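You operate a simulated robot arm through the tools that you are given. There is no shell and no other tool. Be economical: measure what you need, move in short steps, check, and stop when the job is done.

Carry out the task below with a simulated robot arm. There is one attempt and no reset: what you move stays moved.

Task
Hang both buckets from the mat on the hook places with their numbers.
Fine: brush the dust out of bucket 2 before it hangs; use the blue brush and put it back.
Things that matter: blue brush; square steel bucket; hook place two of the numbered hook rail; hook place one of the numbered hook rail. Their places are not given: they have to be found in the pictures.

Only the result counts: the job must be done as asked and must still hold three seconds after the hand-in. Knocking over, shifting, dropping, spilling or breaking anything else fails it.

Robot
A 6-joint arm with a two-finger parallel gripper, fixed in place. Base frame: the origin is at the foot of the arm, x ahead of it, y to its left, z up; the work surface is at about z = 884. Units: mm, degrees, N and s.
With the tool pointing down near the work surface it reaches from about 240 to 660 mm from the base axis. Its first joint turns from -66.0 to 66.0 degrees. Payload 2.9 kg.
Tool frame: the origin (TCP) lies between the finger pads and is the grasp point; the fingertips stand 30 mm ahead of it; z points along the fingers, y is the line along which they close. Largest opening 110 mm; finger width 20, thickness 10; the body of the gripper, 48 by 112 mm, starts 55 mm behind the TCP.
Orientation is told as [roll, pitch, yaw] about the base's x, y, z axes, in that order, counted from this pose: with the fingers straight down and closing along the base's y, the tool's x points along the base's -x, its y along +y and its z along -z.

Tools
- The arm moves only by the tool arm_command. Its argument "rows" is a list of rows, each a list of 2 entries, a list of its own where there are three numbers: the shift along the base's x, y, z in m, then the turn, a rotation vector about the base's x, y, z in degrees. In form: [[[dx, dy, dz], [rx, ry, rz]], ...]. A call has 1 to 8 rows; each row shifts and turns the commanded pose from where the row before left it. "claw" is the finger opening in m, from 0 to 0.11, set as the call begins (left out, the last holds). A row lasts 0.2 s, in which the tool goes at most 50 mm and 8.6 degrees; a call with a longer step from one row to the next is refused whole, and so is a gripper value outside its range. A pose out of reach is approached as far as the arm can. The call stops where the force on the tool passes 40 N (or 10 N more than at its start, if that is more) or the arm is blocked; 0.2 s more then pass. The fingers move at their own pace (about 108 mm/s each) and stop on an object; they squeeze with about 31 N. The grip force told is the motor's: it shows also when the fingers shut on nothing. Time passes only in rows, and 0.2 s behind the last, so rows that do not move let the fingers close. It gives the time, the measured TCP pose, the force on the tool (base axes), the opening and the grip force at its end, in the units of the frame above (readings bear some noise).
- Cameras (640 x 400 px; columns grow to the right, rows downward): "scene" is fixed at [77.7, 425.8, 1400.4]; the picture's right is [-0.80, -0.60, 0.00], its down [-0.24, 0.32, -0.91] and it looks along [0.55, -0.73, -0.40] (base axes); focal length 286 px, centre (320, 200). "wrist" rides on the gripper at [-36, 0, -57] in the tool frame; the picture's right is [0.00, -1.00, 0.00], its down [0.97, 0.00, -0.24] and it looks along [0.24, 0.00, 0.97] (tool axes); focal length 218 px, centre (320, 200).
- camera(camera): a new picture of that camera. No time passes.
- point_at(camera, pixels): there is no depth. For up to 12 entries [column, row, z] of the newest picture of that camera ("zoom" is the newest enlarged one), the place [x, y] in the base frame at which the ray of that pixel passes the height z, good to about 3 mm. No time passes.
- enlarge(camera, box): a new picture of the part [left, top, right, bottom] of that camera's present view, enlarged. No time passes.
- sign_off(): hands the job in; it is judged then, once.

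Work in short steps. Measure before you move; look again where a grasp or a placing could have gone wrong, and mend it. You have 80 turns and 34 pictures in all, those below and enlarged ones among them. Open the gripper and draw the arm clear of the work before you hand the job in, unless the task says otherwise; then end with one line.

The tools are called by a JSON object that holds its "name" and its "arguments". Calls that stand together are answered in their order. arm_command: Moves the arm, as the interface text tells. Its arguments: {"type":"object","properties":{"rows":{"type":"array"},"claw":{"type":"number"}},"required":["rows"]} The other tools are called the same way: camera (camera) takes a picture; point_at (camera, pixels) gives the place at which the rays of pixels pass given heights; enlarge (camera, box) takes an enlarged picture of a part of a camera's view; sign_off () hands the job in.

At the start:

```text
time: 0.0
position: [377.5, -88.9, 1267.5]
tcp_rot: [0.0, 0.0, 0.0]
ft_force: [-0.5, 0.2, 0.7]
grip_width: 110.0
grasp_force: 0.1
```

scene: 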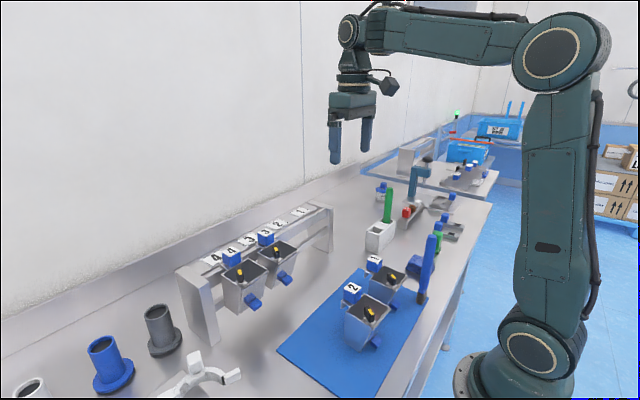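
wrist: 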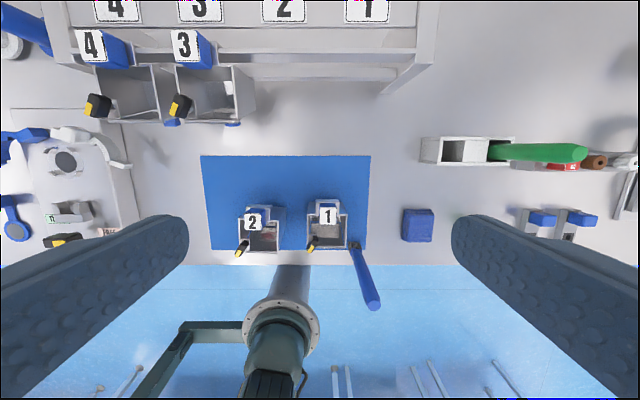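

The pictures show the rail with numbers 4,3,2,1, buckets 1 and 2 on the blue mat, and something long and blue standing beside bucket 1. I enlarge these parts to understand the shapes.

{"name": "enlarge", "arguments": {"camera": "scene", "box": [270, 170, 490, 370]}}

{"name": "enlarge", "arguments": {"camera": "scene", "box": [160, 180, 350, 340]}}

{"name": "enlarge", "arguments": {"camera": "wrist", "box": [190, 140, 450, 320]}}

{"name": "enlarge", "arguments": {"camera": "wrist", "box": [60, 0, 440, 140]}}

```text
2.00 times, centred on (380, 270) of scene
```

zoom: 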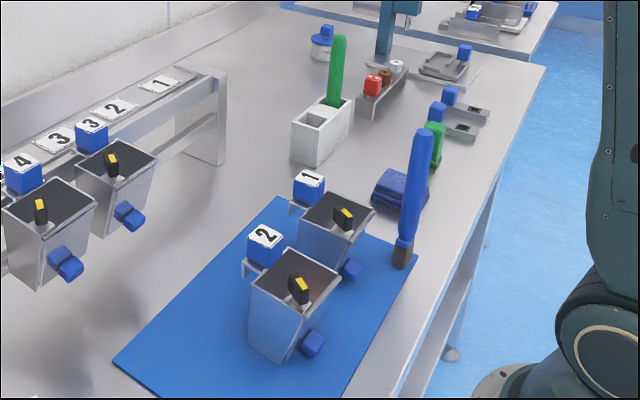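

```text
2.50 times, centred on (255, 260) of scene
```

zoom: 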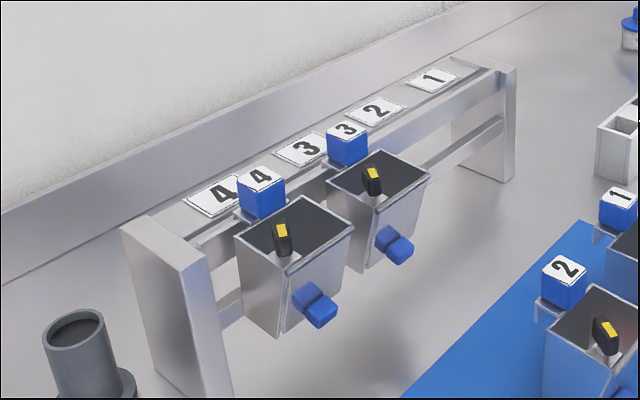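

```text
2.22 times, centred on (320, 230) of wrist
```

zoom: 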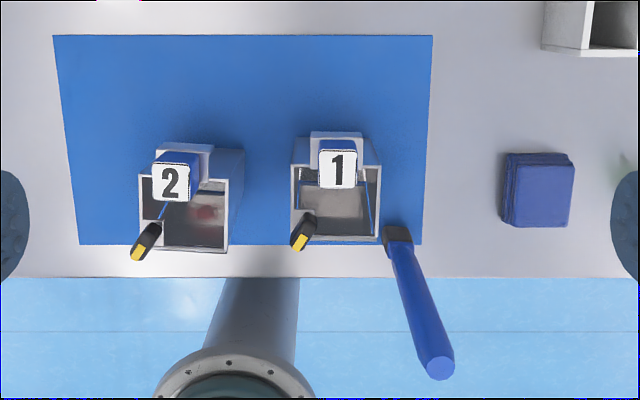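

```text
1.68 times, centred on (250, 70) of wrist
```

zoom: 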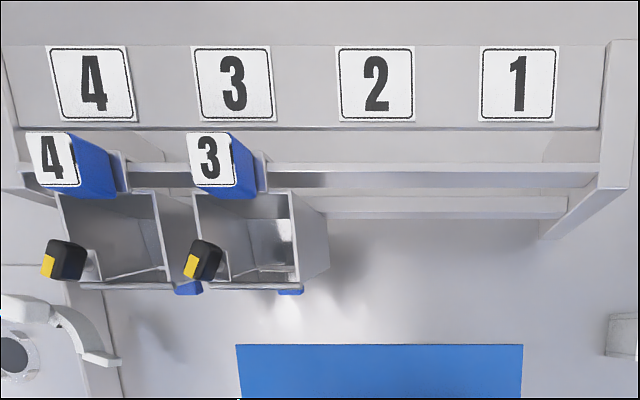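

Triangulating from both pictures: the label of bucket 2 lies near (300,16,1003), and the blue brush stands upright near (206,-161) with its top near z 1073. I move the wrist camera nearer to the buckets for precise measuring.

{"name": "arm_command", "arguments": {"rows": [[[-0.019, 0.01, -0.027], [0, 0, 0]], [[-0.019, 0.01, -0.027], [0, 0, 0]], [[-0.019, 0.01, -0.027], [0, 0, 0]], [[-0.019, 0.01, -0.027], [0, 0, 0]]]}}

{"name": "camera", "arguments": {"camera": "wrist"}}

```text
time: 1.0
position: [302.4, -49.4, 1158.8]
tcp_rot: [0.0, -0.1, 0.0]
ft_force: [-1.1, -0.1, -0.6]
grip_width: 110.1
grasp_force: 0.0
```

```text
27 pictures are left
```

wrist: 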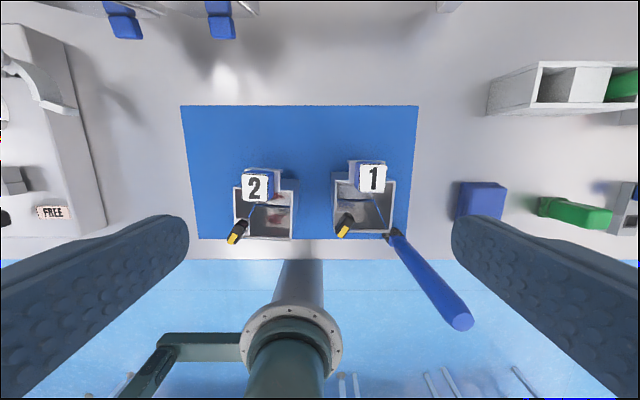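

{"name": "enlarge", "arguments": {"camera": "wrist", "box": [220, 150, 420, 275]}}

{"name": "enlarge", "arguments": {"camera": "scene", "box": [330, 230, 450, 360]}}

```text
3.20 times, centred on (320, 212) of wrist
```

zoom: 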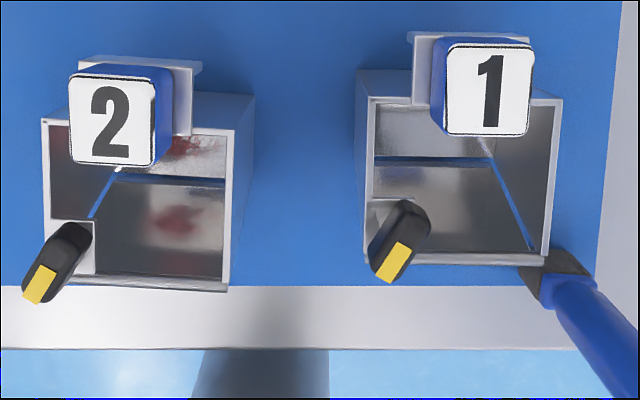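

```text
3.08 times, centred on (390, 295) of scene
```

zoom: 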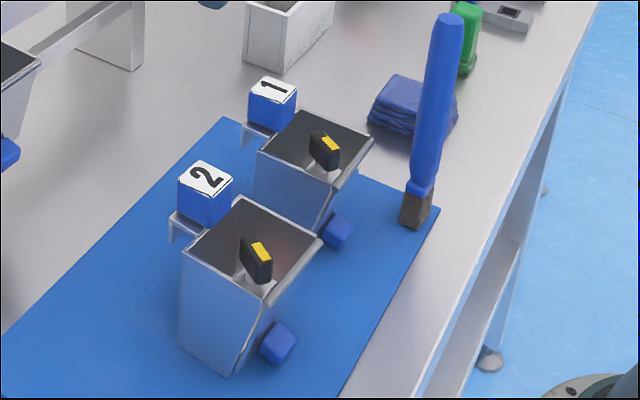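

The buckets are sheet boxes with a numbered blue block on a hook plate at the back. The red dust is on the floor and back wall of bucket 2, and the rim works out to about z 968. I measure the labels, rims and brush from the wrist picture.

{"name": "point_at", "arguments": {"camera": "wrist", "pixels": [[241.9, 169.8, 1003], [269.1, 170.8, 1003], [268.4, 197.3, 1003], [241.9, 196.7, 1003], [359.7, 159.8, 1003], [385.6, 160.8, 1003], [385, 187.9, 1003], [359.4, 187.3, 1003], [233.8, 234.8, 968], [291.3, 235.8, 968], [293.4, 186.4, 968], [460, 320, 1073]]}}

{"name": "point_at", "arguments": {"camera": "wrist", "pixels": [[244.5, 164, 975], [282, 165.5, 975], [331, 231, 968], [391.5, 231, 968], [394, 180, 968], [332, 178, 968], [391, 233, 884], [247, 223, 968], [235, 240, 990], [271, 215, 886], [395, 228, 905]]}}

{"name": "point_at", "arguments": {"camera": "zoom", "pixels": [[205, 178, 1003], [272, 87, 1003], [415, 215, 886], [447, 18, 1073], [278, 343, 920], [278, 343, 900], [320, 240, 968], [182, 250, 968], [172, 222, 968]]}}

```text
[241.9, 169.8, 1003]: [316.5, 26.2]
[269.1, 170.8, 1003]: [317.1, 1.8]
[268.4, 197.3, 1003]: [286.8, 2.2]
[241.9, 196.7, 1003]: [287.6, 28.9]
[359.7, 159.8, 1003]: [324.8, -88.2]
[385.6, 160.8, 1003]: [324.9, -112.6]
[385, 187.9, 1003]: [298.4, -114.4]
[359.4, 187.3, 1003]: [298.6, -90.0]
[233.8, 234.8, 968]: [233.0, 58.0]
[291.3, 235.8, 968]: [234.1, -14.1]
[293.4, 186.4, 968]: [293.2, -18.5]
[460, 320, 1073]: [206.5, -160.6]
```

```text
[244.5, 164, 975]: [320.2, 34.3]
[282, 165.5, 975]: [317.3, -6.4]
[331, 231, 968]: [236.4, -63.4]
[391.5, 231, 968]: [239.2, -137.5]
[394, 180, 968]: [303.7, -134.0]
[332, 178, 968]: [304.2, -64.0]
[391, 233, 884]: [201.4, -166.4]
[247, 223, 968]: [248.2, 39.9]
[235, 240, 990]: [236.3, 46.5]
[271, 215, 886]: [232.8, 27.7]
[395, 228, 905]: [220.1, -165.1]
```

```text
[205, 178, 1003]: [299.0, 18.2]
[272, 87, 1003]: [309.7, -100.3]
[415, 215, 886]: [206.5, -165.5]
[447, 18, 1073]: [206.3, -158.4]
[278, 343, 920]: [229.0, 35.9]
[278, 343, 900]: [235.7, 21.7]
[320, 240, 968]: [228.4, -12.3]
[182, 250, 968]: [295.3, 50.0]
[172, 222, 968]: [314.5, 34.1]
```

Block 2 is centred near (301,15) with its top at z 1003, and block 1 near (311,-101). Bucket 2's rim spans x 233–293, y -16–57. I look straight down into bucket 2 to find the dust, staying above everything.

{"name": "arm_command", "arguments": {"rows": [[[-0.0157, 0.0215, -0.0246], [0, 0, 0]], [[-0.0157, 0.0215, -0.0246], [0, 0, 0]], [[-0.0157, 0.0215, -0.0246], [0, 0, 0]]]}}

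{"name": "enlarge", "arguments": {"camera": "wrist", "box": [210, 60, 430, 220]}}

```text
time: 1.8
position: [256.9, 15.4, 1085.5]
tcp_rot: [0.0, -0.1, 0.0]
ft_force: [-0.9, 0.0, -0.6]
grip_width: 110.2
grasp_force: 0.0
```

```text
2.50 times, centred on (320, 140) of wrist
```

zoom: 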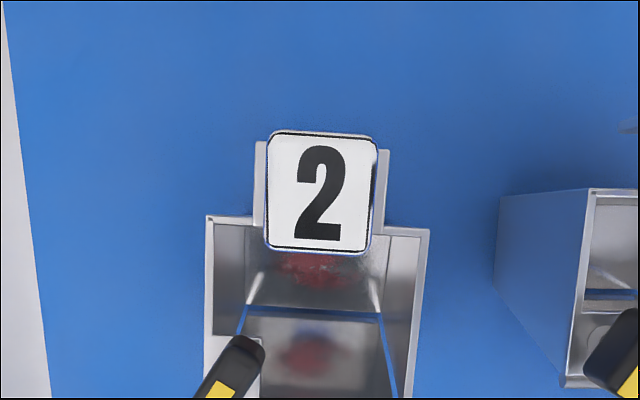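

The red dust patch lies on the small floor at zoom (312,270), partly hidden by the block; the lower red patch looks like a reflection in the sloping front wall. I measure these.

{"name": "point_at", "arguments": {"camera": "zoom", "pixels": [[312, 270, 889], [282, 268, 889], [350, 272, 889], [248, 305, 889], [380, 312, 889], [260, 250, 889], [300, 286, 889], [267, 131, 1003], [377, 138, 1003], [372, 254, 1003], [263, 247, 1003], [265, 360, 968]]}}

{"name": "point_at", "arguments": {"camera": "zoom", "pixels": [[206, 216, 968], [430, 229, 968], [421, 398, 968], [204, 398, 968], [255, 142, 970], [390, 150, 970], [248, 340, 990], [215, 225, 968], [421, 237, 968]]}}

```text
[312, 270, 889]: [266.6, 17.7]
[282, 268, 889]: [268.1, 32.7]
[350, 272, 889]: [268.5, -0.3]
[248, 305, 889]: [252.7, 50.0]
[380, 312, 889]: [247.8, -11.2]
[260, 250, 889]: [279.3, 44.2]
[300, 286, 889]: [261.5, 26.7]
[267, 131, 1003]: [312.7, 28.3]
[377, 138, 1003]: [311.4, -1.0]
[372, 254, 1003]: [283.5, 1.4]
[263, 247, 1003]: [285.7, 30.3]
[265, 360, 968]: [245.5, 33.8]
```

```text
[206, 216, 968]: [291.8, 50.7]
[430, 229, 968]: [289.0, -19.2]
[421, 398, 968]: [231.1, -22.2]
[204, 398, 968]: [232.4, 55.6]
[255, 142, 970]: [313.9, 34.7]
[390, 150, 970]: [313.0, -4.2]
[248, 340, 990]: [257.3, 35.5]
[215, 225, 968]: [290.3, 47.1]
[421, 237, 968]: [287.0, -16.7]
```

Dust centre is about (268–272, 16). Next I fetch the brush: rise above its top (z 1073) and move over (206,-161).

{"name": "arm_command", "arguments": {"rows": [[[0, 0, 0.045], [0, 0, 0]], [[-0.0102, -0.0353, 0], [0, 0, 0]], [[-0.0102, -0.0353, 0], [0, 0, 0]], [[-0.0102, -0.0353, 0], [0, 0, 0]], [[-0.0102, -0.0353, 0], [0, 0, 0]], [[-0.0102, -0.0353, 0], [0, 0, 0]]], "claw": 0.07}}

{"name": "camera", "arguments": {"camera": "wrist"}}

```text
time: 3.2
position: [204.0, -163.6, 1130.9]
tcp_rot: [0.0, -0.1, 0.2]
ft_force: [0.5, -0.2, -0.3]
grip_width: 70.3
grasp_force: 0.0
```

```text
23 pictures are left
```

wrist: 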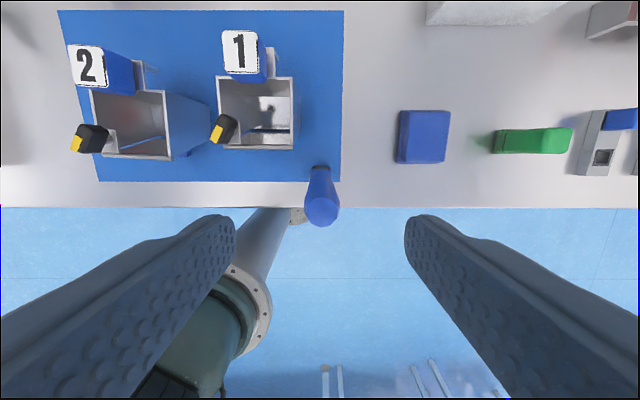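

The brush top sits at (322,211), centred between the fingers. I lower straight to TCP z≈1048.

{"name": "arm_command", "arguments": {"rows": [[[0.001, 0, -0.03], [0, 0, 0]], [[0, 0, -0.03], [0, 0, 0]], [[0, 0, -0.023], [0, 0, 0]]]}}

{"name": "arm_command", "arguments": {"rows": [[[0, 0, 0], [0, 0, 0]], [[0, 0, 0], [0, 0, 0]], [[0, 0, 0], [0, 0, 0]]], "claw": 0.0}}

{"name": "enlarge", "arguments": {"camera": "scene", "box": [320, 170, 500, 330]}}

```text
time: 4.0
position: [204.0, -159.1, 1048.3]
tcp_rot: [0.0, 0.0, 0.1]
ft_force: [0.4, -0.5, 0.6]
grip_width: 69.9
grasp_force: 0.2
```

```text
time: 4.8
position: [204.6, -159.3, 1048.2]
tcp_rot: [-0.1, 0.0, 0.0]
ft_force: [-0.7, -1.0, 0.2]
grip_width: 21.4
grasp_force: 30.5
```

```text
2.50 times, centred on (410, 250) of scene
```

zoom: 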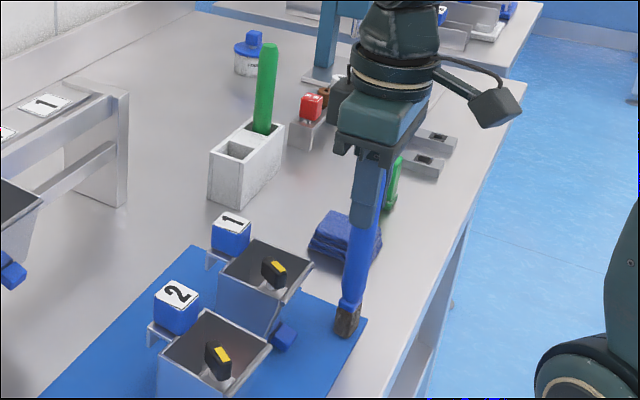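

Brush held (opening 21.4 mm, 30 N). I lift it 140 mm so the bristles clear the tabs and blocks, and check.

{"name": "arm_command", "arguments": {"rows": [[[0, 0, 0.03], [0, 0, 0]], [[0, 0, 0.04], [0, 0, 0]], [[0, 0, 0.04], [0, 0, 0]], [[0, 0, 0.03], [0, 0, 0]], [[0.0126, 0.0355, 0], [0, 0, 0]], [[0.0126, 0.0355, 0], [0, 0, 0]]]}}

{"name": "arm_command", "arguments": {"rows": [[[0.0126, 0.0355, 0], [0, 0, 0]], [[0.0126, 0.0355, 0], [0, 0, 0]], [[0.0126, 0.0335, 0], [0, 0, 0]], [[0, 0, 0], [0, 0, 0]]]}}

{"name": "camera", "arguments": {"camera": "wrist"}}

{"name": "enlarge", "arguments": {"camera": "scene", "box": [280, 170, 460, 360]}}

```text
time: 6.2
position: [229.2, -89.3, 1190.6]
tcp_rot: [0.1, 0.0, 0.0]
ft_force: [1.0, 0.3, -0.7]
grip_width: 21.7
grasp_force: 31.6
```

```text
time: 7.2
position: [266.8, 14.8, 1186.4]
tcp_rot: [0.1, 0.0, 0.1]
ft_force: [0.0, 0.4, -1.6]
grip_width: 21.5
grasp_force: 30.9
```

```text
21 pictures are left
```

wrist: 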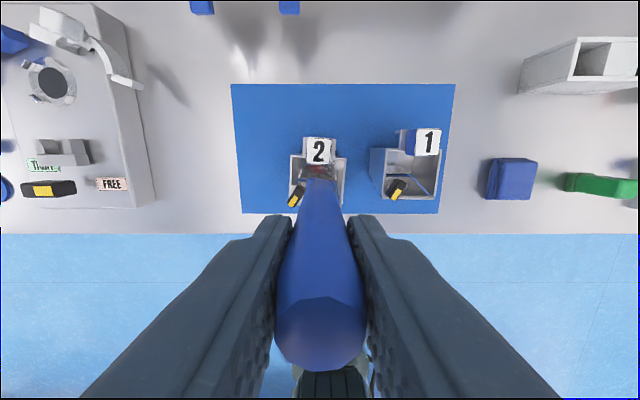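

```text
2.11 times, centred on (370, 265) of scene
```

zoom: 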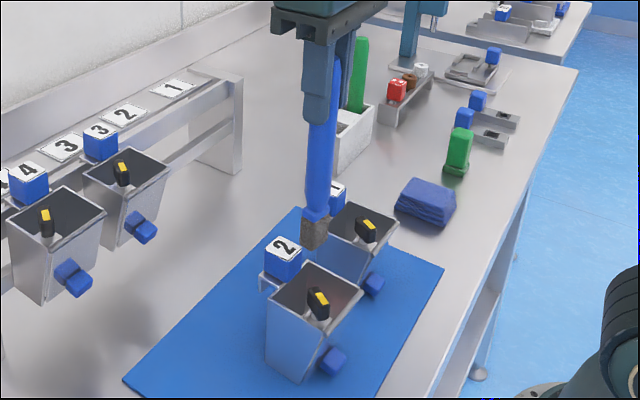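

The bristle tip is over bucket 2 at about (268,17), in front of the block. I lower it down into the bucket.

{"name": "arm_command", "arguments": {"rows": [[[0, 0, -0.03], [0, 0, 0]], [[0, 0, -0.03], [0, 0, 0]], [[0, 0, -0.03], [0, 0, 0]], [[0, 0, -0.02], [0, 0, 0]], [[0, 0, -0.01], [0, 0, 0]], [[0, 0, -0.005], [0, 0, 0]]]}}

{"name": "arm_command", "arguments": {"rows": [[[0, 0, -0.004], [0, 0, 0]], [[0, 0, -0.003], [0, 0, 0]]]}}

{"name": "enlarge", "arguments": {"camera": "scene", "box": [300, 200, 460, 360]}}

```text
time: 8.6
position: [268.0, 13.5, 1063.1]
tcp_rot: [0.0, -0.3, 0.1]
ft_force: [-3.4, -0.4, 18.4]
grip_width: 21.4
grasp_force: 31.3
```

```text
time: 9.2
position: [268.4, 13.8, 1057.0]
tcp_rot: [0.0, -0.2, 0.0]
ft_force: [-0.2, 2.7, 23.7]
grip_width: 21.5
grasp_force: 31.1
```

```text
2.50 times, centred on (380, 280) of scene
```

zoom: 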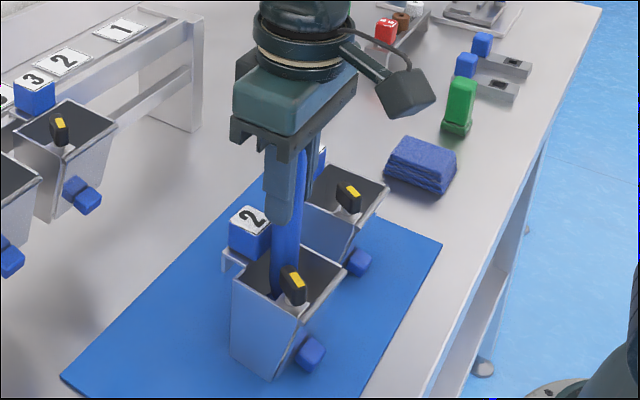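

The bristles touch the floor (about 24 N at TCP z 1057). I ease up to a light pressure and sweep gently in y and x within the floor.

{"name": "arm_command", "arguments": {"rows": [[[0, 0, 0.002], [0, 0, 0]], [[0, 0, 0.001], [0, 0, 0]]]}}

{"name": "arm_command", "arguments": {"rows": [[[0, 0.008, 0], [0, 0, 0]], [[0, 0.006, 0], [0, 0, 0]], [[0, -0.008, 0], [0, 0, 0]], [[0, -0.008, 0], [0, 0, 0]], [[0, -0.008, 0], [0, 0, 0]], [[0, 0.005, 0], [0, 0, 0]], [[0, 0.005, 0], [0, 0, 0]]]}}

```text
time: 9.8
position: [267.4, 14.5, 1059.0]
tcp_rot: [0.0, 0.3, 0.0]
ft_force: [0.0, -0.3, -0.5]
grip_width: 21.4
grasp_force: 31.0
```

```text
time: 11.4
position: [267.7, 14.8, 1060.0]
tcp_rot: [-0.1, 0.0, 0.1]
ft_force: [1.1, 0.4, 0.3]
grip_width: 21.7
grasp_force: 30.7
```

Force dropped to zero at z 1060, so the bristles are just off the floor. I press down 2.5 mm for light contact and sweep again, also towards the front.

{"name": "arm_command", "arguments": {"rows": [[[0, 0, -0.0025], [0, 0, 0]], [[0, 0.008, 0], [0, 0, 0]], [[0, 0.008, 0], [0, 0, 0]], [[0, -0.01, 0], [0, 0, 0]], [[0, -0.01, 0], [0, 0, 0]], [[0, -0.01, 0], [0, 0, 0]], [[-0.006, 0, 0], [0, 0, 0]], [[0, 0.01, 0], [0, 0, 0]]]}}

{"name": "arm_command", "arguments": {"rows": [[[0, 0.01, 0], [0, 0, 0]], [[0.006, 0.004, 0], [0, 0, 0]], [[0, -0.01, 0], [0, 0, 0]], [[0, -0.01, 0], [0, 0, 0]], [[0, 0.01, 0], [0, 0, 0]]]}}

{"name": "enlarge", "arguments": {"camera": "wrist", "box": [210, 40, 450, 240]}}

```text
time: 13.2
position: [259.8, 12.0, 1054.0]
tcp_rot: [-0.1, 0.0, 0.0]
ft_force: [-0.7, -0.9, 2.0]
grip_width: 21.5
grasp_force: 31.1
```

```text
time: 14.4
position: [268.4, 13.9, 1056.2]
tcp_rot: [-0.1, 0.0, 0.0]
ft_force: [-1.7, -0.6, 1.6]
grip_width: 21.5
grasp_force: 31.5
```

```text
2.00 times, centred on (330, 140) of wrist
```

zoom: 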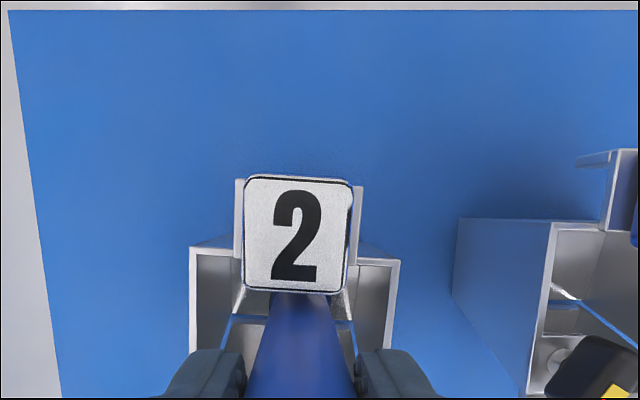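

The floor sides visible beside the handle look free of red. I raise the brush clear and look into the bucket.

{"name": "arm_command", "arguments": {"rows": [[[0, 0, 0.03], [0, 0, 0]], [[0, 0, 0.035], [0, 0, 0]], [[0, 0, 0.035], [0, 0, 0]], [[0, 0, 0.03], [0, 0, 0]], [[-0.01, -0.035, 0.005], [0, 0, 0]], [[-0.01, -0.035, 0], [0, 0, 0]]]}}

{"name": "enlarge", "arguments": {"camera": "wrist", "box": [180, 100, 440, 260]}}

```text
time: 15.8
position: [247.4, -56.3, 1192.1]
tcp_rot: [0.0, -0.1, 0.1]
ft_force: [0.0, -0.2, 0.3]
grip_width: 21.5
grasp_force: 30.9
```

```text
2.46 times, centred on (310, 180) of wrist
```

zoom: 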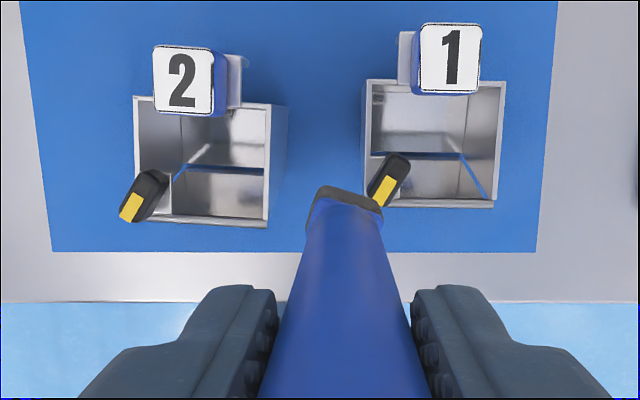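

Bucket 2 now shows a clean floor with no red. I return the brush to where it stood, at TCP (205,-160).

{"name": "arm_command", "arguments": {"rows": [[[-0.0105, -0.0262, 0], [0, 0, 0]], [[-0.0105, -0.0262, 0], [0, 0, 0]], [[-0.0105, -0.0262, 0], [0, 0, 0]], [[-0.0105, -0.0262, 0], [0, 0, 0]], [[0, 0, 0], [0, 0, 0]]]}}

{"name": "arm_command", "arguments": {"rows": [[[0, 0, -0.04], [0, 0, 0]], [[0, 0, -0.04], [0, 0, 0]], [[0, 0, -0.035], [0, 0, 0]], [[0, 0, -0.015], [0, 0, 0]], [[0, 0, 0], [0, 0, 0]]]}}

```text
time: 17.0
position: [203.9, -160.7, 1191.1]
tcp_rot: [0.0, 0.0, 0.1]
ft_force: [0.5, 0.2, -0.9]
grip_width: 21.4
grasp_force: 31.0
```

```text
time: 18.2
position: [205.1, -160.8, 1059.3]
tcp_rot: [-0.1, -0.1, 0.0]
ft_force: [0.5, 0.0, 0.3]
grip_width: 21.5
grasp_force: 31.0
```

I lower in small steps, watching for contact.

{"name": "arm_command", "arguments": {"rows": [[[0, 0, -0.005], [0, 0, 0]], [[0, 0, -0.004], [0, 0, 0]], [[0, 0, 0], [0, 0, 0]]]}}

{"name": "enlarge", "arguments": {"camera": "scene", "box": [370, 230, 470, 320]}}

```text
time: 19.0
position: [204.8, -160.0, 1050.1]
tcp_rot: [0.0, 0.0, 0.0]
ft_force: [0.1, -0.1, -0.8]
grip_width: 21.5
grasp_force: 30.8
```

```text
4.44 times, centred on (420, 275) of scene
```

zoom: 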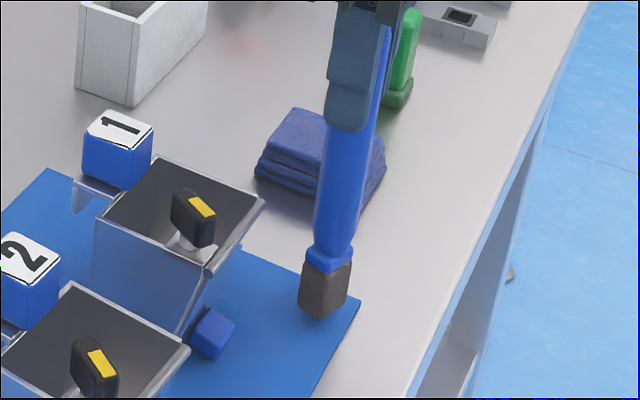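

The bristles hang a few mm above the mat. I keep lowering in 2 mm steps.

{"name": "arm_command", "arguments": {"rows": [[[0, 0, -0.002], [0, 0, 0]], [[0, 0, -0.002], [0, 0, 0]], [[0, 0, 0], [0, 0, 0]]]}}

{"name": "arm_command", "arguments": {"rows": [[[0, 0, -0.002], [0, 0, 0]], [[0, 0, 0], [0, 0, 0]]]}}

{"name": "arm_command", "arguments": {"rows": [[[0, 0, -0.0015], [0, 0, 0]], [[0, 0, 0], [0, 0, 0]]]}}

```text
time: 19.8
position: [205.1, -159.9, 1048.4]
tcp_rot: [0.1, 0.0, 0.1]
ft_force: [-0.5, 0.0, 0.2]
grip_width: 21.5
grasp_force: 31.1
```

```text
time: 20.4
position: [203.7, -160.8, 1046.6]
tcp_rot: [0.0, 0.0, 0.0]
ft_force: [0.5, -0.1, 0.1]
grip_width: 21.6
grasp_force: 30.9
```

```text
time: 21.0
position: [205.7, -161.2, 1044.6]
tcp_rot: [0.0, 0.0, 0.0]
ft_force: [0.6, 0.2, -0.6]
grip_width: 21.4
grasp_force: 31.3
```

Still no contact, as expected from the slip in the hand; I go on.

{"name": "arm_command", "arguments": {"rows": [[[0, 0, -0.0015], [0, 0, 0]], [[0, 0, 0], [0, 0, 0]]]}}

{"name": "arm_command", "arguments": {"rows": [[[0, 0, -0.0015], [0, 0, 0]], [[0, 0, 0], [0, 0, 0]]]}}

{"name": "enlarge", "arguments": {"camera": "scene", "box": [370, 230, 470, 320]}}

```text
time: 21.6
position: [205.4, -160.6, 1044.1]
tcp_rot: [0.0, -0.1, 0.0]
ft_force: [0.4, 1.2, -0.6]
grip_width: 21.3
grasp_force: 31.1
```

```text
time: 22.2
position: [205.1, -160.5, 1043.2]
tcp_rot: [-0.1, -0.1, 0.0]
ft_force: [-1.6, 0.0, 8.9]
grip_width: 21.3
grasp_force: 30.9
```

```text
4.44 times, centred on (420, 275) of scene
```

zoom: 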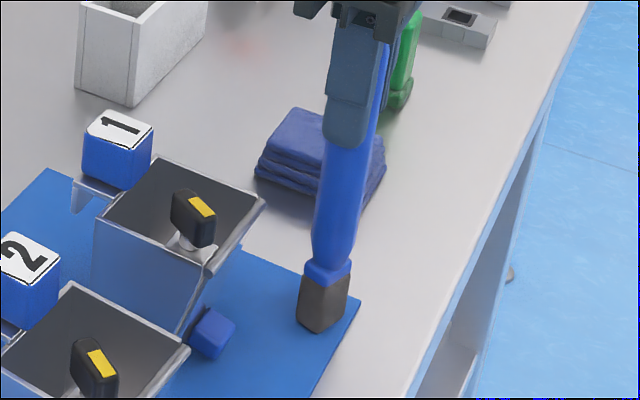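

Contact now (8.9 N up), with the brush standing at its old place. I open to 60 mm in place, let it settle, then rise straight up.

{"name": "arm_command", "arguments": {"rows": [[[0, 0, 0], [0, 0, 0]], [[0, 0, 0], [0, 0, 0]], [[0, 0, 0.02], [0, 0, 0]], [[0, 0, 0.03], [0, 0, 0]], [[0, 0, 0.04], [0, 0, 0]]], "claw": 0.06}}

{"name": "camera", "arguments": {"camera": "scene"}}

```text
time: 23.4
position: [206.2, -159.6, 1131.5]
tcp_rot: [-0.1, 0.1, 0.0]
ft_force: [0.5, -0.6, -0.2]
grip_width: 59.7
grasp_force: 0.1
```

```text
14 pictures are left
```

scene: 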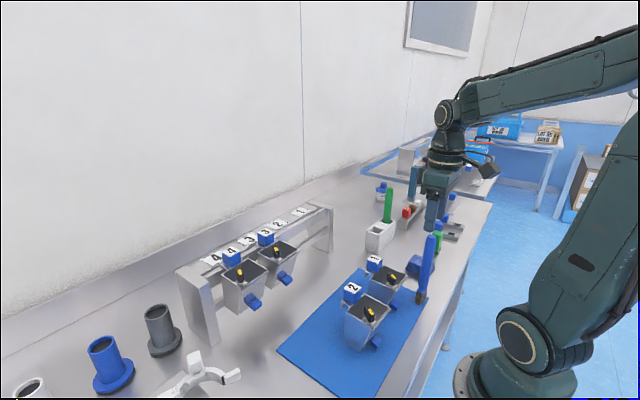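

The brush stands upright at its spot. Next I take a nearer view of the rail to measure the bar, the signs and the hanging bucket 3.

{"name": "arm_command", "arguments": {"rows": [[[0, 0, 0.045], [0, 0, 0]], [[0.0375, 0.0183, 0], [0, 0, 0]], [[0.0375, 0.0183, 0], [0, 0, 0]], [[0.0375, 0.0183, 0], [0, 0, 0]], [[0.0375, 0.0183, 0], [0, 0, 0]], [[0.0375, 0.0183, 0], [0, 0, 0]], [[0.0375, 0.0183, 0], [0, 0, 0]], [[0, 0, 0], [0, 0, 0]]]}}

{"name": "camera", "arguments": {"camera": "wrist"}}

```text
time: 25.2
position: [430.8, -49.3, 1177.0]
tcp_rot: [0.0, 0.1, 0.0]
ft_force: [0.2, 0.1, -0.1]
grip_width: 59.8
grasp_force: 0.0
```

```text
13 pictures are left
```

wrist: 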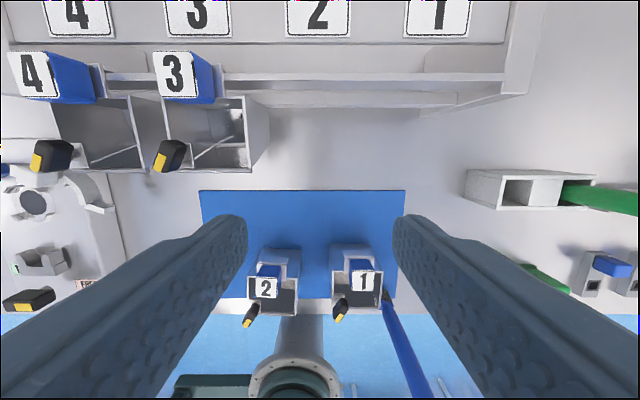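

I enlarge the part with bucket 3 and the bar.

{"name": "enlarge", "arguments": {"camera": "wrist", "box": [140, 0, 500, 180]}}

{"name": "point_at", "arguments": {"camera": "wrist", "pixels": [[152, 53, 1072], [190, 51, 1072], [199, 96, 1072], [161, 98, 1072], [10, 55, 1072], [48, 52, 1072], [198, 16, 1031], [318, 15, 1031], [438, 15, 1031], [78, 16, 1031], [290, 73, 1036], [290, 84, 1036]]}}

{"name": "point_at", "arguments": {"camera": "scene", "pixels": [[265.5, 232, 1072], [231, 248, 1072], [300, 211, 1031], [278, 224, 1031], [249, 239.5, 1031]]}}

```text
1.78 times, centred on (320, 90) of wrist
```

zoom: 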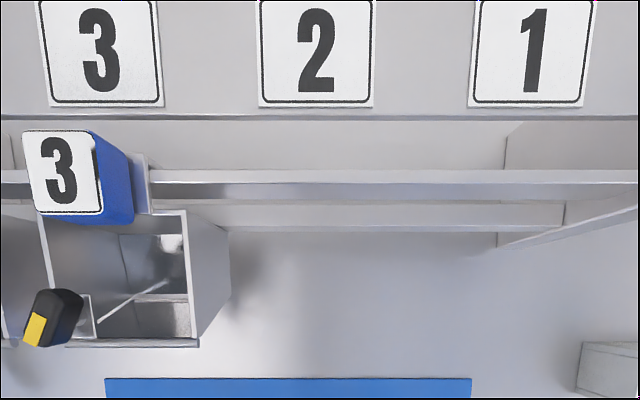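

```text
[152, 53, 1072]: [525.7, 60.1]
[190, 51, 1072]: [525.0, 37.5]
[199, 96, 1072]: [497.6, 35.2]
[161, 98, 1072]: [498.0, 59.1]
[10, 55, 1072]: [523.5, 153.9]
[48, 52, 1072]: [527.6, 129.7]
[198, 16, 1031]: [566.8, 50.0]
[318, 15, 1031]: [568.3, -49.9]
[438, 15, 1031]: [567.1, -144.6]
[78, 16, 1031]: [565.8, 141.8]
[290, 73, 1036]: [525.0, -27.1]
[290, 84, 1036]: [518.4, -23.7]
```

```text
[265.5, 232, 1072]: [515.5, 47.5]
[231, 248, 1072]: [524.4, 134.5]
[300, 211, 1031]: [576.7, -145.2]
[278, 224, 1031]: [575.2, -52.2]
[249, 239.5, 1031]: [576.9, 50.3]
```

The rail: blocks 3 and 4 hang with centres at (512, 48) and (512, 142), top z 1072; the signs are 96 mm apart, so block 2 belongs at (512,-48) and block 1 at (512,-144). The bar spans about x 520–526. I go back over bucket 2 for the grasp.

{"name": "arm_command", "arguments": {"rows": [[[-0.0365, 0.016, -0.0175], [0, 0, 0]], [[-0.0365, 0.016, -0.0175], [0, 0, 0]], [[-0.0365, 0.016, -0.0175], [0, 0, 0]], [[-0.0365, 0.016, -0.0175], [0, 0, 0]], [[0, 0, 0], [0, 0, 0]]]}}

{"name": "enlarge", "arguments": {"camera": "wrist", "box": [210, 60, 450, 220]}}

```text
time: 26.4
position: [282.7, 15.6, 1106.8]
tcp_rot: [0.0, 0.0, 0.0]
ft_force: [-0.4, 0.1, 0.4]
grip_width: 60.0
grasp_force: 0.1
```

```text
2.50 times, centred on (330, 140) of wrist
```

zoom: 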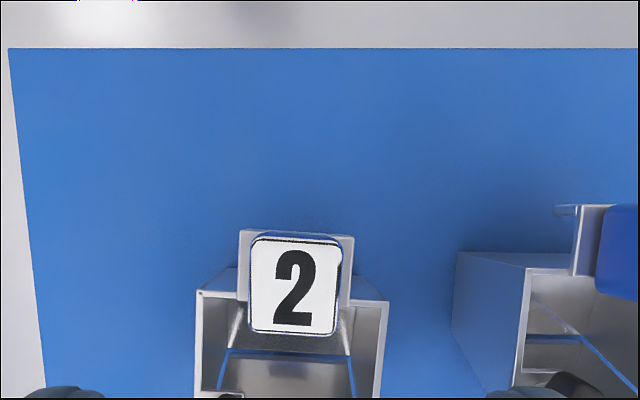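

Label 2 and its plate show clearly, and the floor is clean in front of it. I measure their corners.

{"name": "point_at", "arguments": {"camera": "zoom", "pixels": [[251, 237, 1003], [341, 243, 1003], [336, 335, 1003], [250, 332, 1003], [240, 230, 972], [354, 236, 972], [197, 291, 968], [387, 302, 968], [527, 268, 968]]}}

```text
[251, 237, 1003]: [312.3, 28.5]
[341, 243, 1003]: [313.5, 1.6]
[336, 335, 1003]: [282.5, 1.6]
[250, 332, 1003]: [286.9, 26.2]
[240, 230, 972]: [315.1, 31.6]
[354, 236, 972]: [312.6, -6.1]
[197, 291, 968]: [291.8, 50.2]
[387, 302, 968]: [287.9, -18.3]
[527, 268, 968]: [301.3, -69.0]
```

Block 2 centre is (299,14.5), with a yaw of about -3°. I align the fingers to it and descend to TCP z≈1006, so that the tips stay above the plate.

{"name": "arm_command", "arguments": {"rows": [[[0.0165, -0.001, 0], [0, 0, -3]], [[0, 0, -0.03], [0, 0, 0]], [[0, 0, -0.03], [0, 0, 0]], [[0, 0, -0.025], [0, 0, 0]], [[0, 0, -0.012], [0, 0, 0]], [[0, 0, 0], [0, 0, 0]]]}}

{"name": "enlarge", "arguments": {"camera": "scene", "box": [310, 240, 430, 360]}}

```text
time: 27.8
position: [302.1, 13.9, 1010.1]
tcp_rot: [0.0, 0.0, -3.0]
ft_force: [-0.1, 0.4, -0.3]
grip_width: 60.1
grasp_force: 0.1
```

```text
3.33 times, centred on (370, 300) of scene
```

zoom: 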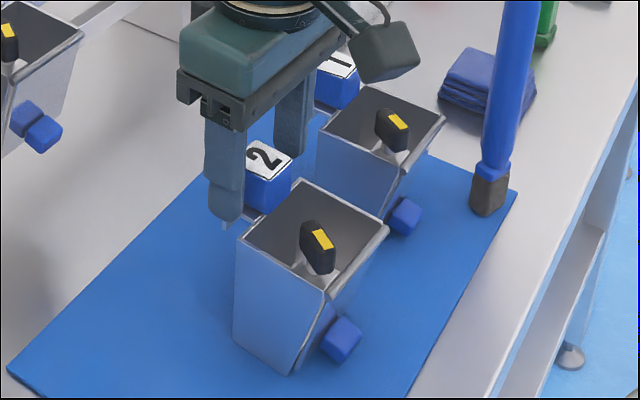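

The fingers straddle block 2 with the tips just above the plate. I lower 2 mm and close.

{"name": "arm_command", "arguments": {"rows": [[[-0.001, 0, -0.002], [0, 0, 0]], [[0, 0, 0], [0, 0, 0]], [[0, 0, 0], [0, 0, 0]], [[0, 0, 0], [0, 0, 0]]], "claw": 0.0}}

{"name": "arm_command", "arguments": {"rows": [[[0, 0, 0.01], [0, 0, 0]], [[0, 0, 0.02], [0, 0, 0]], [[0, 0, 0.03], [0, 0, 0]], [[0, 0, 0.03], [0, 0, 0]]]}}

{"name": "enlarge", "arguments": {"camera": "scene", "box": [290, 170, 450, 330]}}

```text
time: 28.8
position: [301.3, 14.3, 1008.3]
tcp_rot: [0.1, -0.1, -2.9]
ft_force: [2.5, 12.4, 17.2]
grip_width: 27.8
grasp_force: 31.5
```

```text
time: 29.8
position: [300.7, 12.1, 1098.0]
tcp_rot: [0.1, 0.0, -2.9]
ft_force: [1.0, 0.5, -1.1]
grip_width: 0.2
grasp_force: 31.5
```

```text
2.50 times, centred on (370, 250) of scene
```

zoom: 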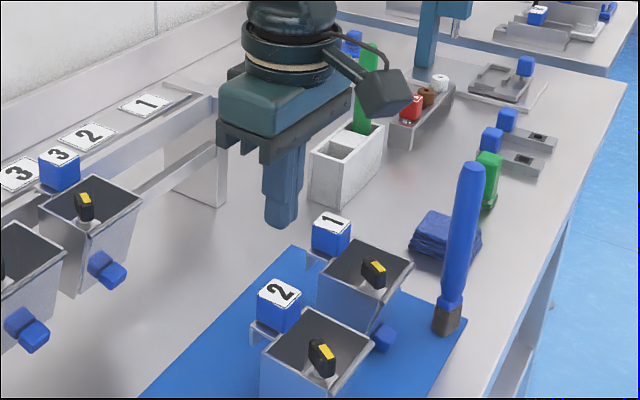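

The bucket slipped out: the fingers shut fully on the lift, and bucket 2 still stands on the mat. The 17 N upward reading suggests the tips were pressing on the plate. I back off to measure the block again before retrying.

{"name": "arm_command", "arguments": {"rows": [[[-0.018, 0.002, 0.01], [0, 0, 0]], [[0, 0, 0], [0, 0, 0]], [[0, 0, 0], [0, 0, 0]]], "claw": 0.06}}

{"name": "enlarge", "arguments": {"camera": "wrist", "box": [250, 100, 400, 220]}}

```text
time: 30.6
position: [283.1, 13.0, 1108.6]
tcp_rot: [0.0, 0.1, -3.0]
ft_force: [0.0, -0.3, 0.1]
grip_width: 59.8
grasp_force: 0.1
```

```text
3.33 times, centred on (325, 160) of wrist
```

zoom: 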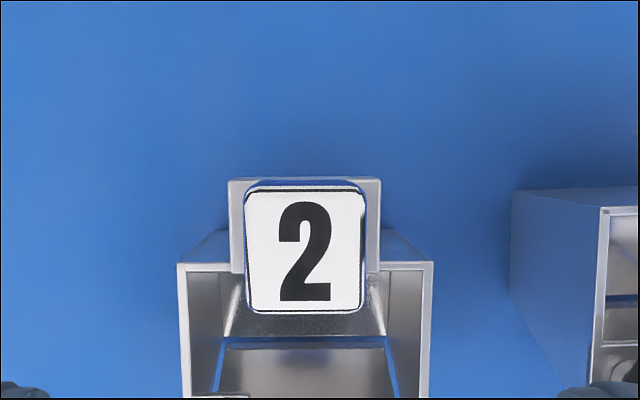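

{"name": "point_at", "arguments": {"camera": "zoom", "pixels": [[243, 188, 1003], [367, 190, 1003], [364, 313, 1003], [247, 311, 1003], [229, 180, 976], [381, 180, 976], [178, 263, 968], [434, 262, 968]]}}

```text
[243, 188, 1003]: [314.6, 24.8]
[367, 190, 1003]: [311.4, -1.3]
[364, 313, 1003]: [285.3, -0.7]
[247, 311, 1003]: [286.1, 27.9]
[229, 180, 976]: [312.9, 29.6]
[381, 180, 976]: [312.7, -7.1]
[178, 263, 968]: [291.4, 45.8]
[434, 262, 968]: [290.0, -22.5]
```

The block is at (299,13), now aligned with the fingers. I retry at z 1010 (tips clear of the plate), close, and read the forces before lifting.

{"name": "arm_command", "arguments": {"rows": [[[0.015, 0, 0], [0, 0, 0]], [[0, 0, -0.03], [0, 0, 0]], [[0, 0, -0.03], [0, 0, 0]], [[0, 0, -0.025], [0, 0, 0]], [[0, 0, -0.013], [0, 0, 0]], [[0, 0, 0], [0, 0, 0]]]}}

{"name": "arm_command", "arguments": {"rows": [[[0, 0, 0], [0, 0, 0]], [[0, 0, 0], [0, 0, 0]], [[0, 0, 0], [0, 0, 0]]], "claw": 0.0}}

{"name": "arm_command", "arguments": {"rows": [[[0, 0, 0.002], [0, 0, 0]], [[0, 0, 0], [0, 0, 0]], [[0, 0, 0], [0, 0, 0]]]}}

```text
time: 32.0
position: [298.7, 16.1, 1008.9]
tcp_rot: [0.0, -0.1, -3.0]
ft_force: [0.5, 0.3, -0.6]
grip_width: 60.1
grasp_force: 0.1
```

```text
time: 32.8
position: [297.5, 16.1, 1009.9]
tcp_rot: [0.0, 0.0, -2.9]
ft_force: [-0.3, 0.5, -0.3]
grip_width: 27.6
grasp_force: 30.8
```

```text
time: 33.6
position: [298.4, 14.9, 1010.7]
tcp_rot: [0.0, 0.1, -3.0]
ft_force: [-0.8, 0.0, -3.0]
grip_width: 27.7
grasp_force: 30.6
```

A clean grip now (27.7 mm, small forces). I lift slowly and watch the load.

{"name": "arm_command", "arguments": {"rows": [[[0, 0, 0.002], [0, 0, 0]], [[0, 0, 0.003], [0, 0, 0]], [[0, 0, 0.003], [0, 0, 0]], [[0, 0, 0], [0, 0, 0]]]}}

{"name": "arm_command", "arguments": {"rows": [[[0, 0, 0.005], [0, 0, 0]], [[0, 0, 0.008], [0, 0, 0]], [[0, 0, 0.008], [0, 0, 0]], [[0, 0, 0.008], [0, 0, 0]], [[0, 0, 0], [0, 0, 0]]]}}

{"name": "enlarge", "arguments": {"camera": "scene", "box": [290, 190, 450, 350]}}

```text
time: 34.6
position: [297.2, 14.0, 1020.0]
tcp_rot: [0.0, 0.0, -3.0]
ft_force: [0.1, -0.2, -4.7]
grip_width: 27.4
grasp_force: 30.9
```

```text
time: 35.8
position: [296.2, 13.3, 1048.3]
tcp_rot: [0.0, 0.0, -3.0]
ft_force: [-1.3, 0.5, -4.1]
grip_width: 27.7
grasp_force: 31.6
```

```text
2.50 times, centred on (370, 270) of scene
```

zoom: 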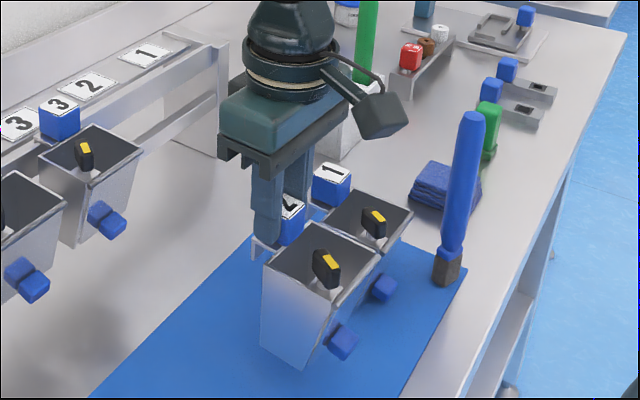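

Bucket 2 is lifted level, about 4.5 N. I raise it clear, undo the 3° yaw and move in front of place 2, getting to y -48 before going past bucket 3.

{"name": "arm_command", "arguments": {"rows": [[[0, 0, 0.02], [0, 0, 0]], [[0, 0, 0.03], [0, 0, 0]], [[0, 0, 0.03], [0, 0, 0]], [[0.02, -0.0155, 0], [0, 0, 1]], [[0.025, -0.0155, 0], [0, 0, 1]], [[0.025, -0.0155, 0], [0, 0, 1]], [[0.02, -0.0155, 0], [0, 0, 0]], [[0, 0, 0], [0, 0, 0]]]}}

{"name": "arm_command", "arguments": {"rows": [[[0.025, 0, 0], [0, 0, 0]], [[0.03, 0, 0], [0, 0, 0]], [[0.03, 0, 0], [0, 0, 0]], [[0.025, 0, 0], [0, 0, 0]], [[0, 0, 0], [0, 0, 0]]]}}

{"name": "camera", "arguments": {"camera": "wrist"}}

```text
time: 37.6
position: [387.8, -48.3, 1128.9]
tcp_rot: [-0.1, 0.0, 0.1]
ft_force: [-0.3, 0.9, -4.2]
grip_width: 27.6
grasp_force: 30.9
```

```text
time: 38.8
position: [497.1, -48.2, 1128.6]
tcp_rot: [-0.1, 0.0, 0.0]
ft_force: [-0.2, -1.0, -3.2]
grip_width: 27.6
grasp_force: 31.2
```

```text
6 pictures are left
```

wrist: 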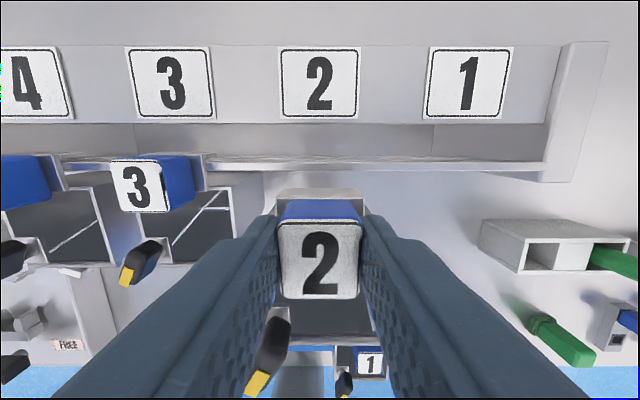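

Bucket 2 is level and lined up with sign 2 (319,85). I measure the bar, the signs and block 3 again from this view.

{"name": "point_at", "arguments": {"camera": "wrist", "pixels": [[319, 84, 1031], [470, 83, 1031], [170, 84, 1031], [400, 162, 1037], [400, 170, 1037], [138, 186, 1072], [110, 163, 1072], [170, 211, 1072], [320, 190, 1096], [320, 198, 1096], [203, 160, 1040], [320, 245, 1122]]}}

```text
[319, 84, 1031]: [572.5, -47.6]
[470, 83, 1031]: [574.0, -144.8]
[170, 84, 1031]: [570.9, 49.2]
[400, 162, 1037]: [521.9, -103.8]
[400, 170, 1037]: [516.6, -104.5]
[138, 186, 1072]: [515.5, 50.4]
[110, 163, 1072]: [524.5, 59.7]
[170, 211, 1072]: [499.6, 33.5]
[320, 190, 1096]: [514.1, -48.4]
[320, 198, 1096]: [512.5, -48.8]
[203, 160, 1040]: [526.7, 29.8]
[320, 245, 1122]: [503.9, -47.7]
```

The bar spans x about 517–524; with the TCP at x 515 it falls between lip and wall. I move +18 mm in x and lower, slowing as the plate nears the bar (expected TCP z ≈ 1079).

{"name": "arm_command", "arguments": {"rows": [[[0.018, 0.0005, 0], [0, 0, 0]], [[0, 0, -0.015], [0, 0, 0]], [[0, 0, -0.015], [0, 0, 0]], [[0, 0, -0.01], [0, 0, 0]], [[0, 0, 0], [0, 0, 0]]]}}

{"name": "arm_command", "arguments": {"rows": [[[0, 0, -0.003], [0, 0, 0]], [[0, 0, -0.002], [0, 0, 0]], [[0, 0, 0], [0, 0, 0]]]}}

{"name": "arm_command", "arguments": {"rows": [[[0, 0, -0.002], [0, 0, 0]], [[0, 0, 0], [0, 0, 0]]]}}

```text
time: 40.0
position: [513.8, -47.7, 1088.1]
tcp_rot: [0.0, -0.1, 0.0]
ft_force: [-0.7, -0.7, -3.6]
grip_width: 27.5
grasp_force: 30.8
```

```text
time: 40.8
position: [515.0, -47.1, 1082.8]
tcp_rot: [0.0, 0.0, 0.0]
ft_force: [0.0, 0.1, -3.8]
grip_width: 27.4
grasp_force: 31.2
```

```text
time: 41.4
position: [515.1, -47.8, 1081.1]
tcp_rot: [0.0, 0.0, -0.1]
ft_force: [0.4, -0.2, -4.1]
grip_width: 27.8
grasp_force: 30.9
```

No contact yet; I go down in 1.5 mm steps.

{"name": "arm_command", "arguments": {"rows": [[[0, 0, -0.0015], [0, 0, 0]], [[0, 0, 0], [0, 0, 0]]]}}

{"name": "arm_command", "arguments": {"rows": [[[0, 0, -0.0015], [0, 0, 0]], [[0, 0, 0], [0, 0, 0]]]}}

{"name": "arm_command", "arguments": {"rows": [[[0, 0, -0.001], [0, 0, 0]], [[0, 0, 0], [0, 0, 0]]]}}

```text
time: 42.0
position: [515.2, -46.8, 1080.2]
tcp_rot: [0.0, -0.1, 0.0]
ft_force: [0.5, 0.2, -5.0]
grip_width: 27.6
grasp_force: 30.7
```

```text
time: 42.6
position: [514.9, -46.5, 1079.6]
tcp_rot: [0.0, -0.1, -0.1]
ft_force: [-3.4, -2.5, 8.2]
grip_width: 27.7
grasp_force: 30.6
```

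```text
time: 43.2
position: [514.1, -46.8, 1078.4]
tcp_rot: [0.0, -0.2, 0.1]
ft_force: [-4.1, 0.3, 20.6]
grip_width: 27.9
grasp_force: 31.1
```

Contact at z≈1079, exactly where the plate should rest on the bar. I ease up 1 mm and pull back up to 4 mm to feel the lip against the bar.

{"name": "arm_command", "arguments": {"rows": [[[0, 0, 0.001], [0, 0, 0]], [[-0.0015, 0, 0], [0, 0, 0]], [[-0.0015, 0, 0], [0, 0, 0]], [[0, 0, 0], [0, 0, 0]]]}}

{"name": "enlarge", "arguments": {"camera": "scene", "box": [200, 170, 340, 320]}}

```text
time: 44.2
position: [511.0, -47.4, 1078.7]
tcp_rot: [0.0, -0.1, 0.0]
ft_force: [11.5, 0.4, 10.7]
grip_width: 27.4
grasp_force: 31.1
```

```text
2.67 times, centred on (270, 245) of scene
```

zoom: 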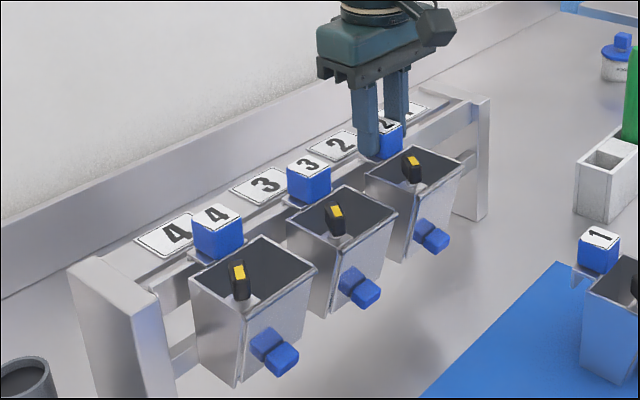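

The +x force of 11.5 N shows the lip is hooked behind the bar, and bucket 2 lines up with 3 and 4. I relax slightly, open to 50 mm, and rise.

{"name": "arm_command", "arguments": {"rows": [[[0.0008, 0, 0.0005], [0, 0, 0]], [[0, 0, 0], [0, 0, 0]]]}}

{"name": "arm_command", "arguments": {"rows": [[[0, 0, 0], [0, 0, 0]], [[0, 0, 0], [0, 0, 0]], [[0, 0, 0.015], [0, 0, 0]], [[0, 0, 0.03], [0, 0, 0]], [[0, 0, 0.03], [0, 0, 0]]], "claw": 0.05}}

```text
time: 44.8
position: [512.1, -46.3, 1079.1]
tcp_rot: [0.0, 0.0, 0.0]
ft_force: [9.0, -3.8, 7.6]
grip_width: 27.7
grasp_force: 30.7
```

```text
time: 46.0
position: [512.3, -45.8, 1153.4]
tcp_rot: [0.0, 0.0, 0.1]
ft_force: [0.4, 0.2, -0.3]
grip_width: 50.1
grasp_force: 0.1
```

Now to bucket 1: I move over it for a measuring view, as I did with bucket 2.

{"name": "arm_command", "arguments": {"rows": [[[-0.0362, -0.009, 0], [0, 0, 0]], [[-0.0362, -0.009, 0], [0, 0, 0]], [[-0.0362, -0.009, 0], [0, 0, 0]], [[-0.0362, -0.009, -0.01], [0, 0, 0]], [[-0.0362, -0.009, -0.017], [0, 0, 0]], [[-0.0362, -0.009, -0.018], [0, 0, 0]], [[0, 0, 0], [0, 0, 0]]], "claw": 0.06}}

{"name": "enlarge", "arguments": {"camera": "wrist", "box": [220, 80, 420, 220]}}

```text
time: 47.6
position: [295.6, -99.8, 1107.3]
tcp_rot: [0.0, 0.0, 0.1]
ft_force: [0.6, 0.9, -0.1]
grip_width: 59.9
grasp_force: 0.0
```

```text
2.86 times, centred on (320, 150) of wrist
```

zoom: 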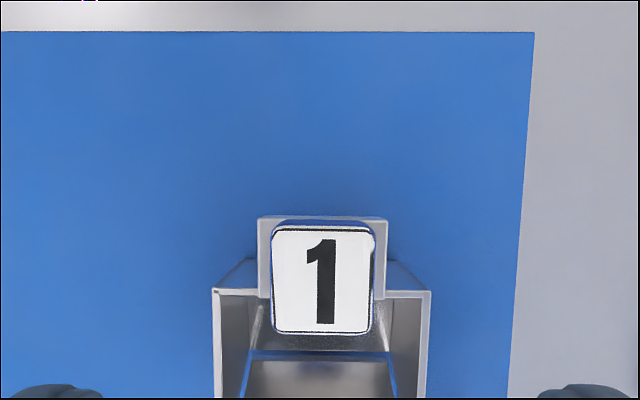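

{"name": "point_at", "arguments": {"camera": "zoom", "pixels": [[272, 228, 1003], [374, 230, 1003], [372, 334, 1003], [273, 331, 1003], [258, 217, 976], [388, 219, 976], [212, 291, 968], [432, 292, 968]]}}

```text
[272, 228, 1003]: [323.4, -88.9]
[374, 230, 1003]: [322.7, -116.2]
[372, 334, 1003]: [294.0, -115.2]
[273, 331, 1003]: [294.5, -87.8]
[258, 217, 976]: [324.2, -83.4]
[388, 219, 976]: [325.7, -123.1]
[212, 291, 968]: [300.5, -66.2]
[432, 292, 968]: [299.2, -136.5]
```

Block 1's centre is (308.7,-102), yaw near zero. I align, descend to z 1010, close, and lift 2 mm with a force check.

{"name": "arm_command", "arguments": {"rows": [[[0.0125, -0.002, 0], [0, 0, 0]], [[0, 0, -0.03], [0, 0, 0]], [[0, 0, -0.03], [0, 0, 0]], [[0, 0, -0.025], [0, 0, 0]], [[0, 0, -0.012], [0, 0, 0]], [[0, 0, 0], [0, 0, 0]]]}}

{"name": "arm_command", "arguments": {"rows": [[[0, 0, 0], [0, 0, 0]], [[0, 0, 0], [0, 0, 0]], [[0, 0, 0], [0, 0, 0]]], "claw": 0.0}}

{"name": "arm_command", "arguments": {"rows": [[[0, 0, 0.002], [0, 0, 0]], [[0, 0, 0.002], [0, 0, 0]], [[0, 0, 0.002], [0, 0, 0]], [[0, 0, 0.003], [0, 0, 0]], [[0, 0, 0.003], [0, 0, 0]], [[0, 0, 0], [0, 0, 0]]]}}

```text
time: 49.0
position: [308.6, -103.5, 1008.9]
tcp_rot: [0.0, 0.0, 0.1]
ft_force: [-0.4, -0.4, -0.4]
grip_width: 60.0
grasp_force: 0.1
```

```text
time: 49.8
position: [309.0, -103.4, 1009.1]
tcp_rot: [-0.1, 0.0, 0.0]
ft_force: [0.1, 0.6, 0.3]
grip_width: 27.0
grasp_force: 31.1
```

```text
time: 51.2
position: [309.6, -102.7, 1022.8]
tcp_rot: [0.0, -0.1, 0.1]
ft_force: [-0.7, 0.0, -3.9]
grip_width: 27.4
grasp_force: 30.9
```

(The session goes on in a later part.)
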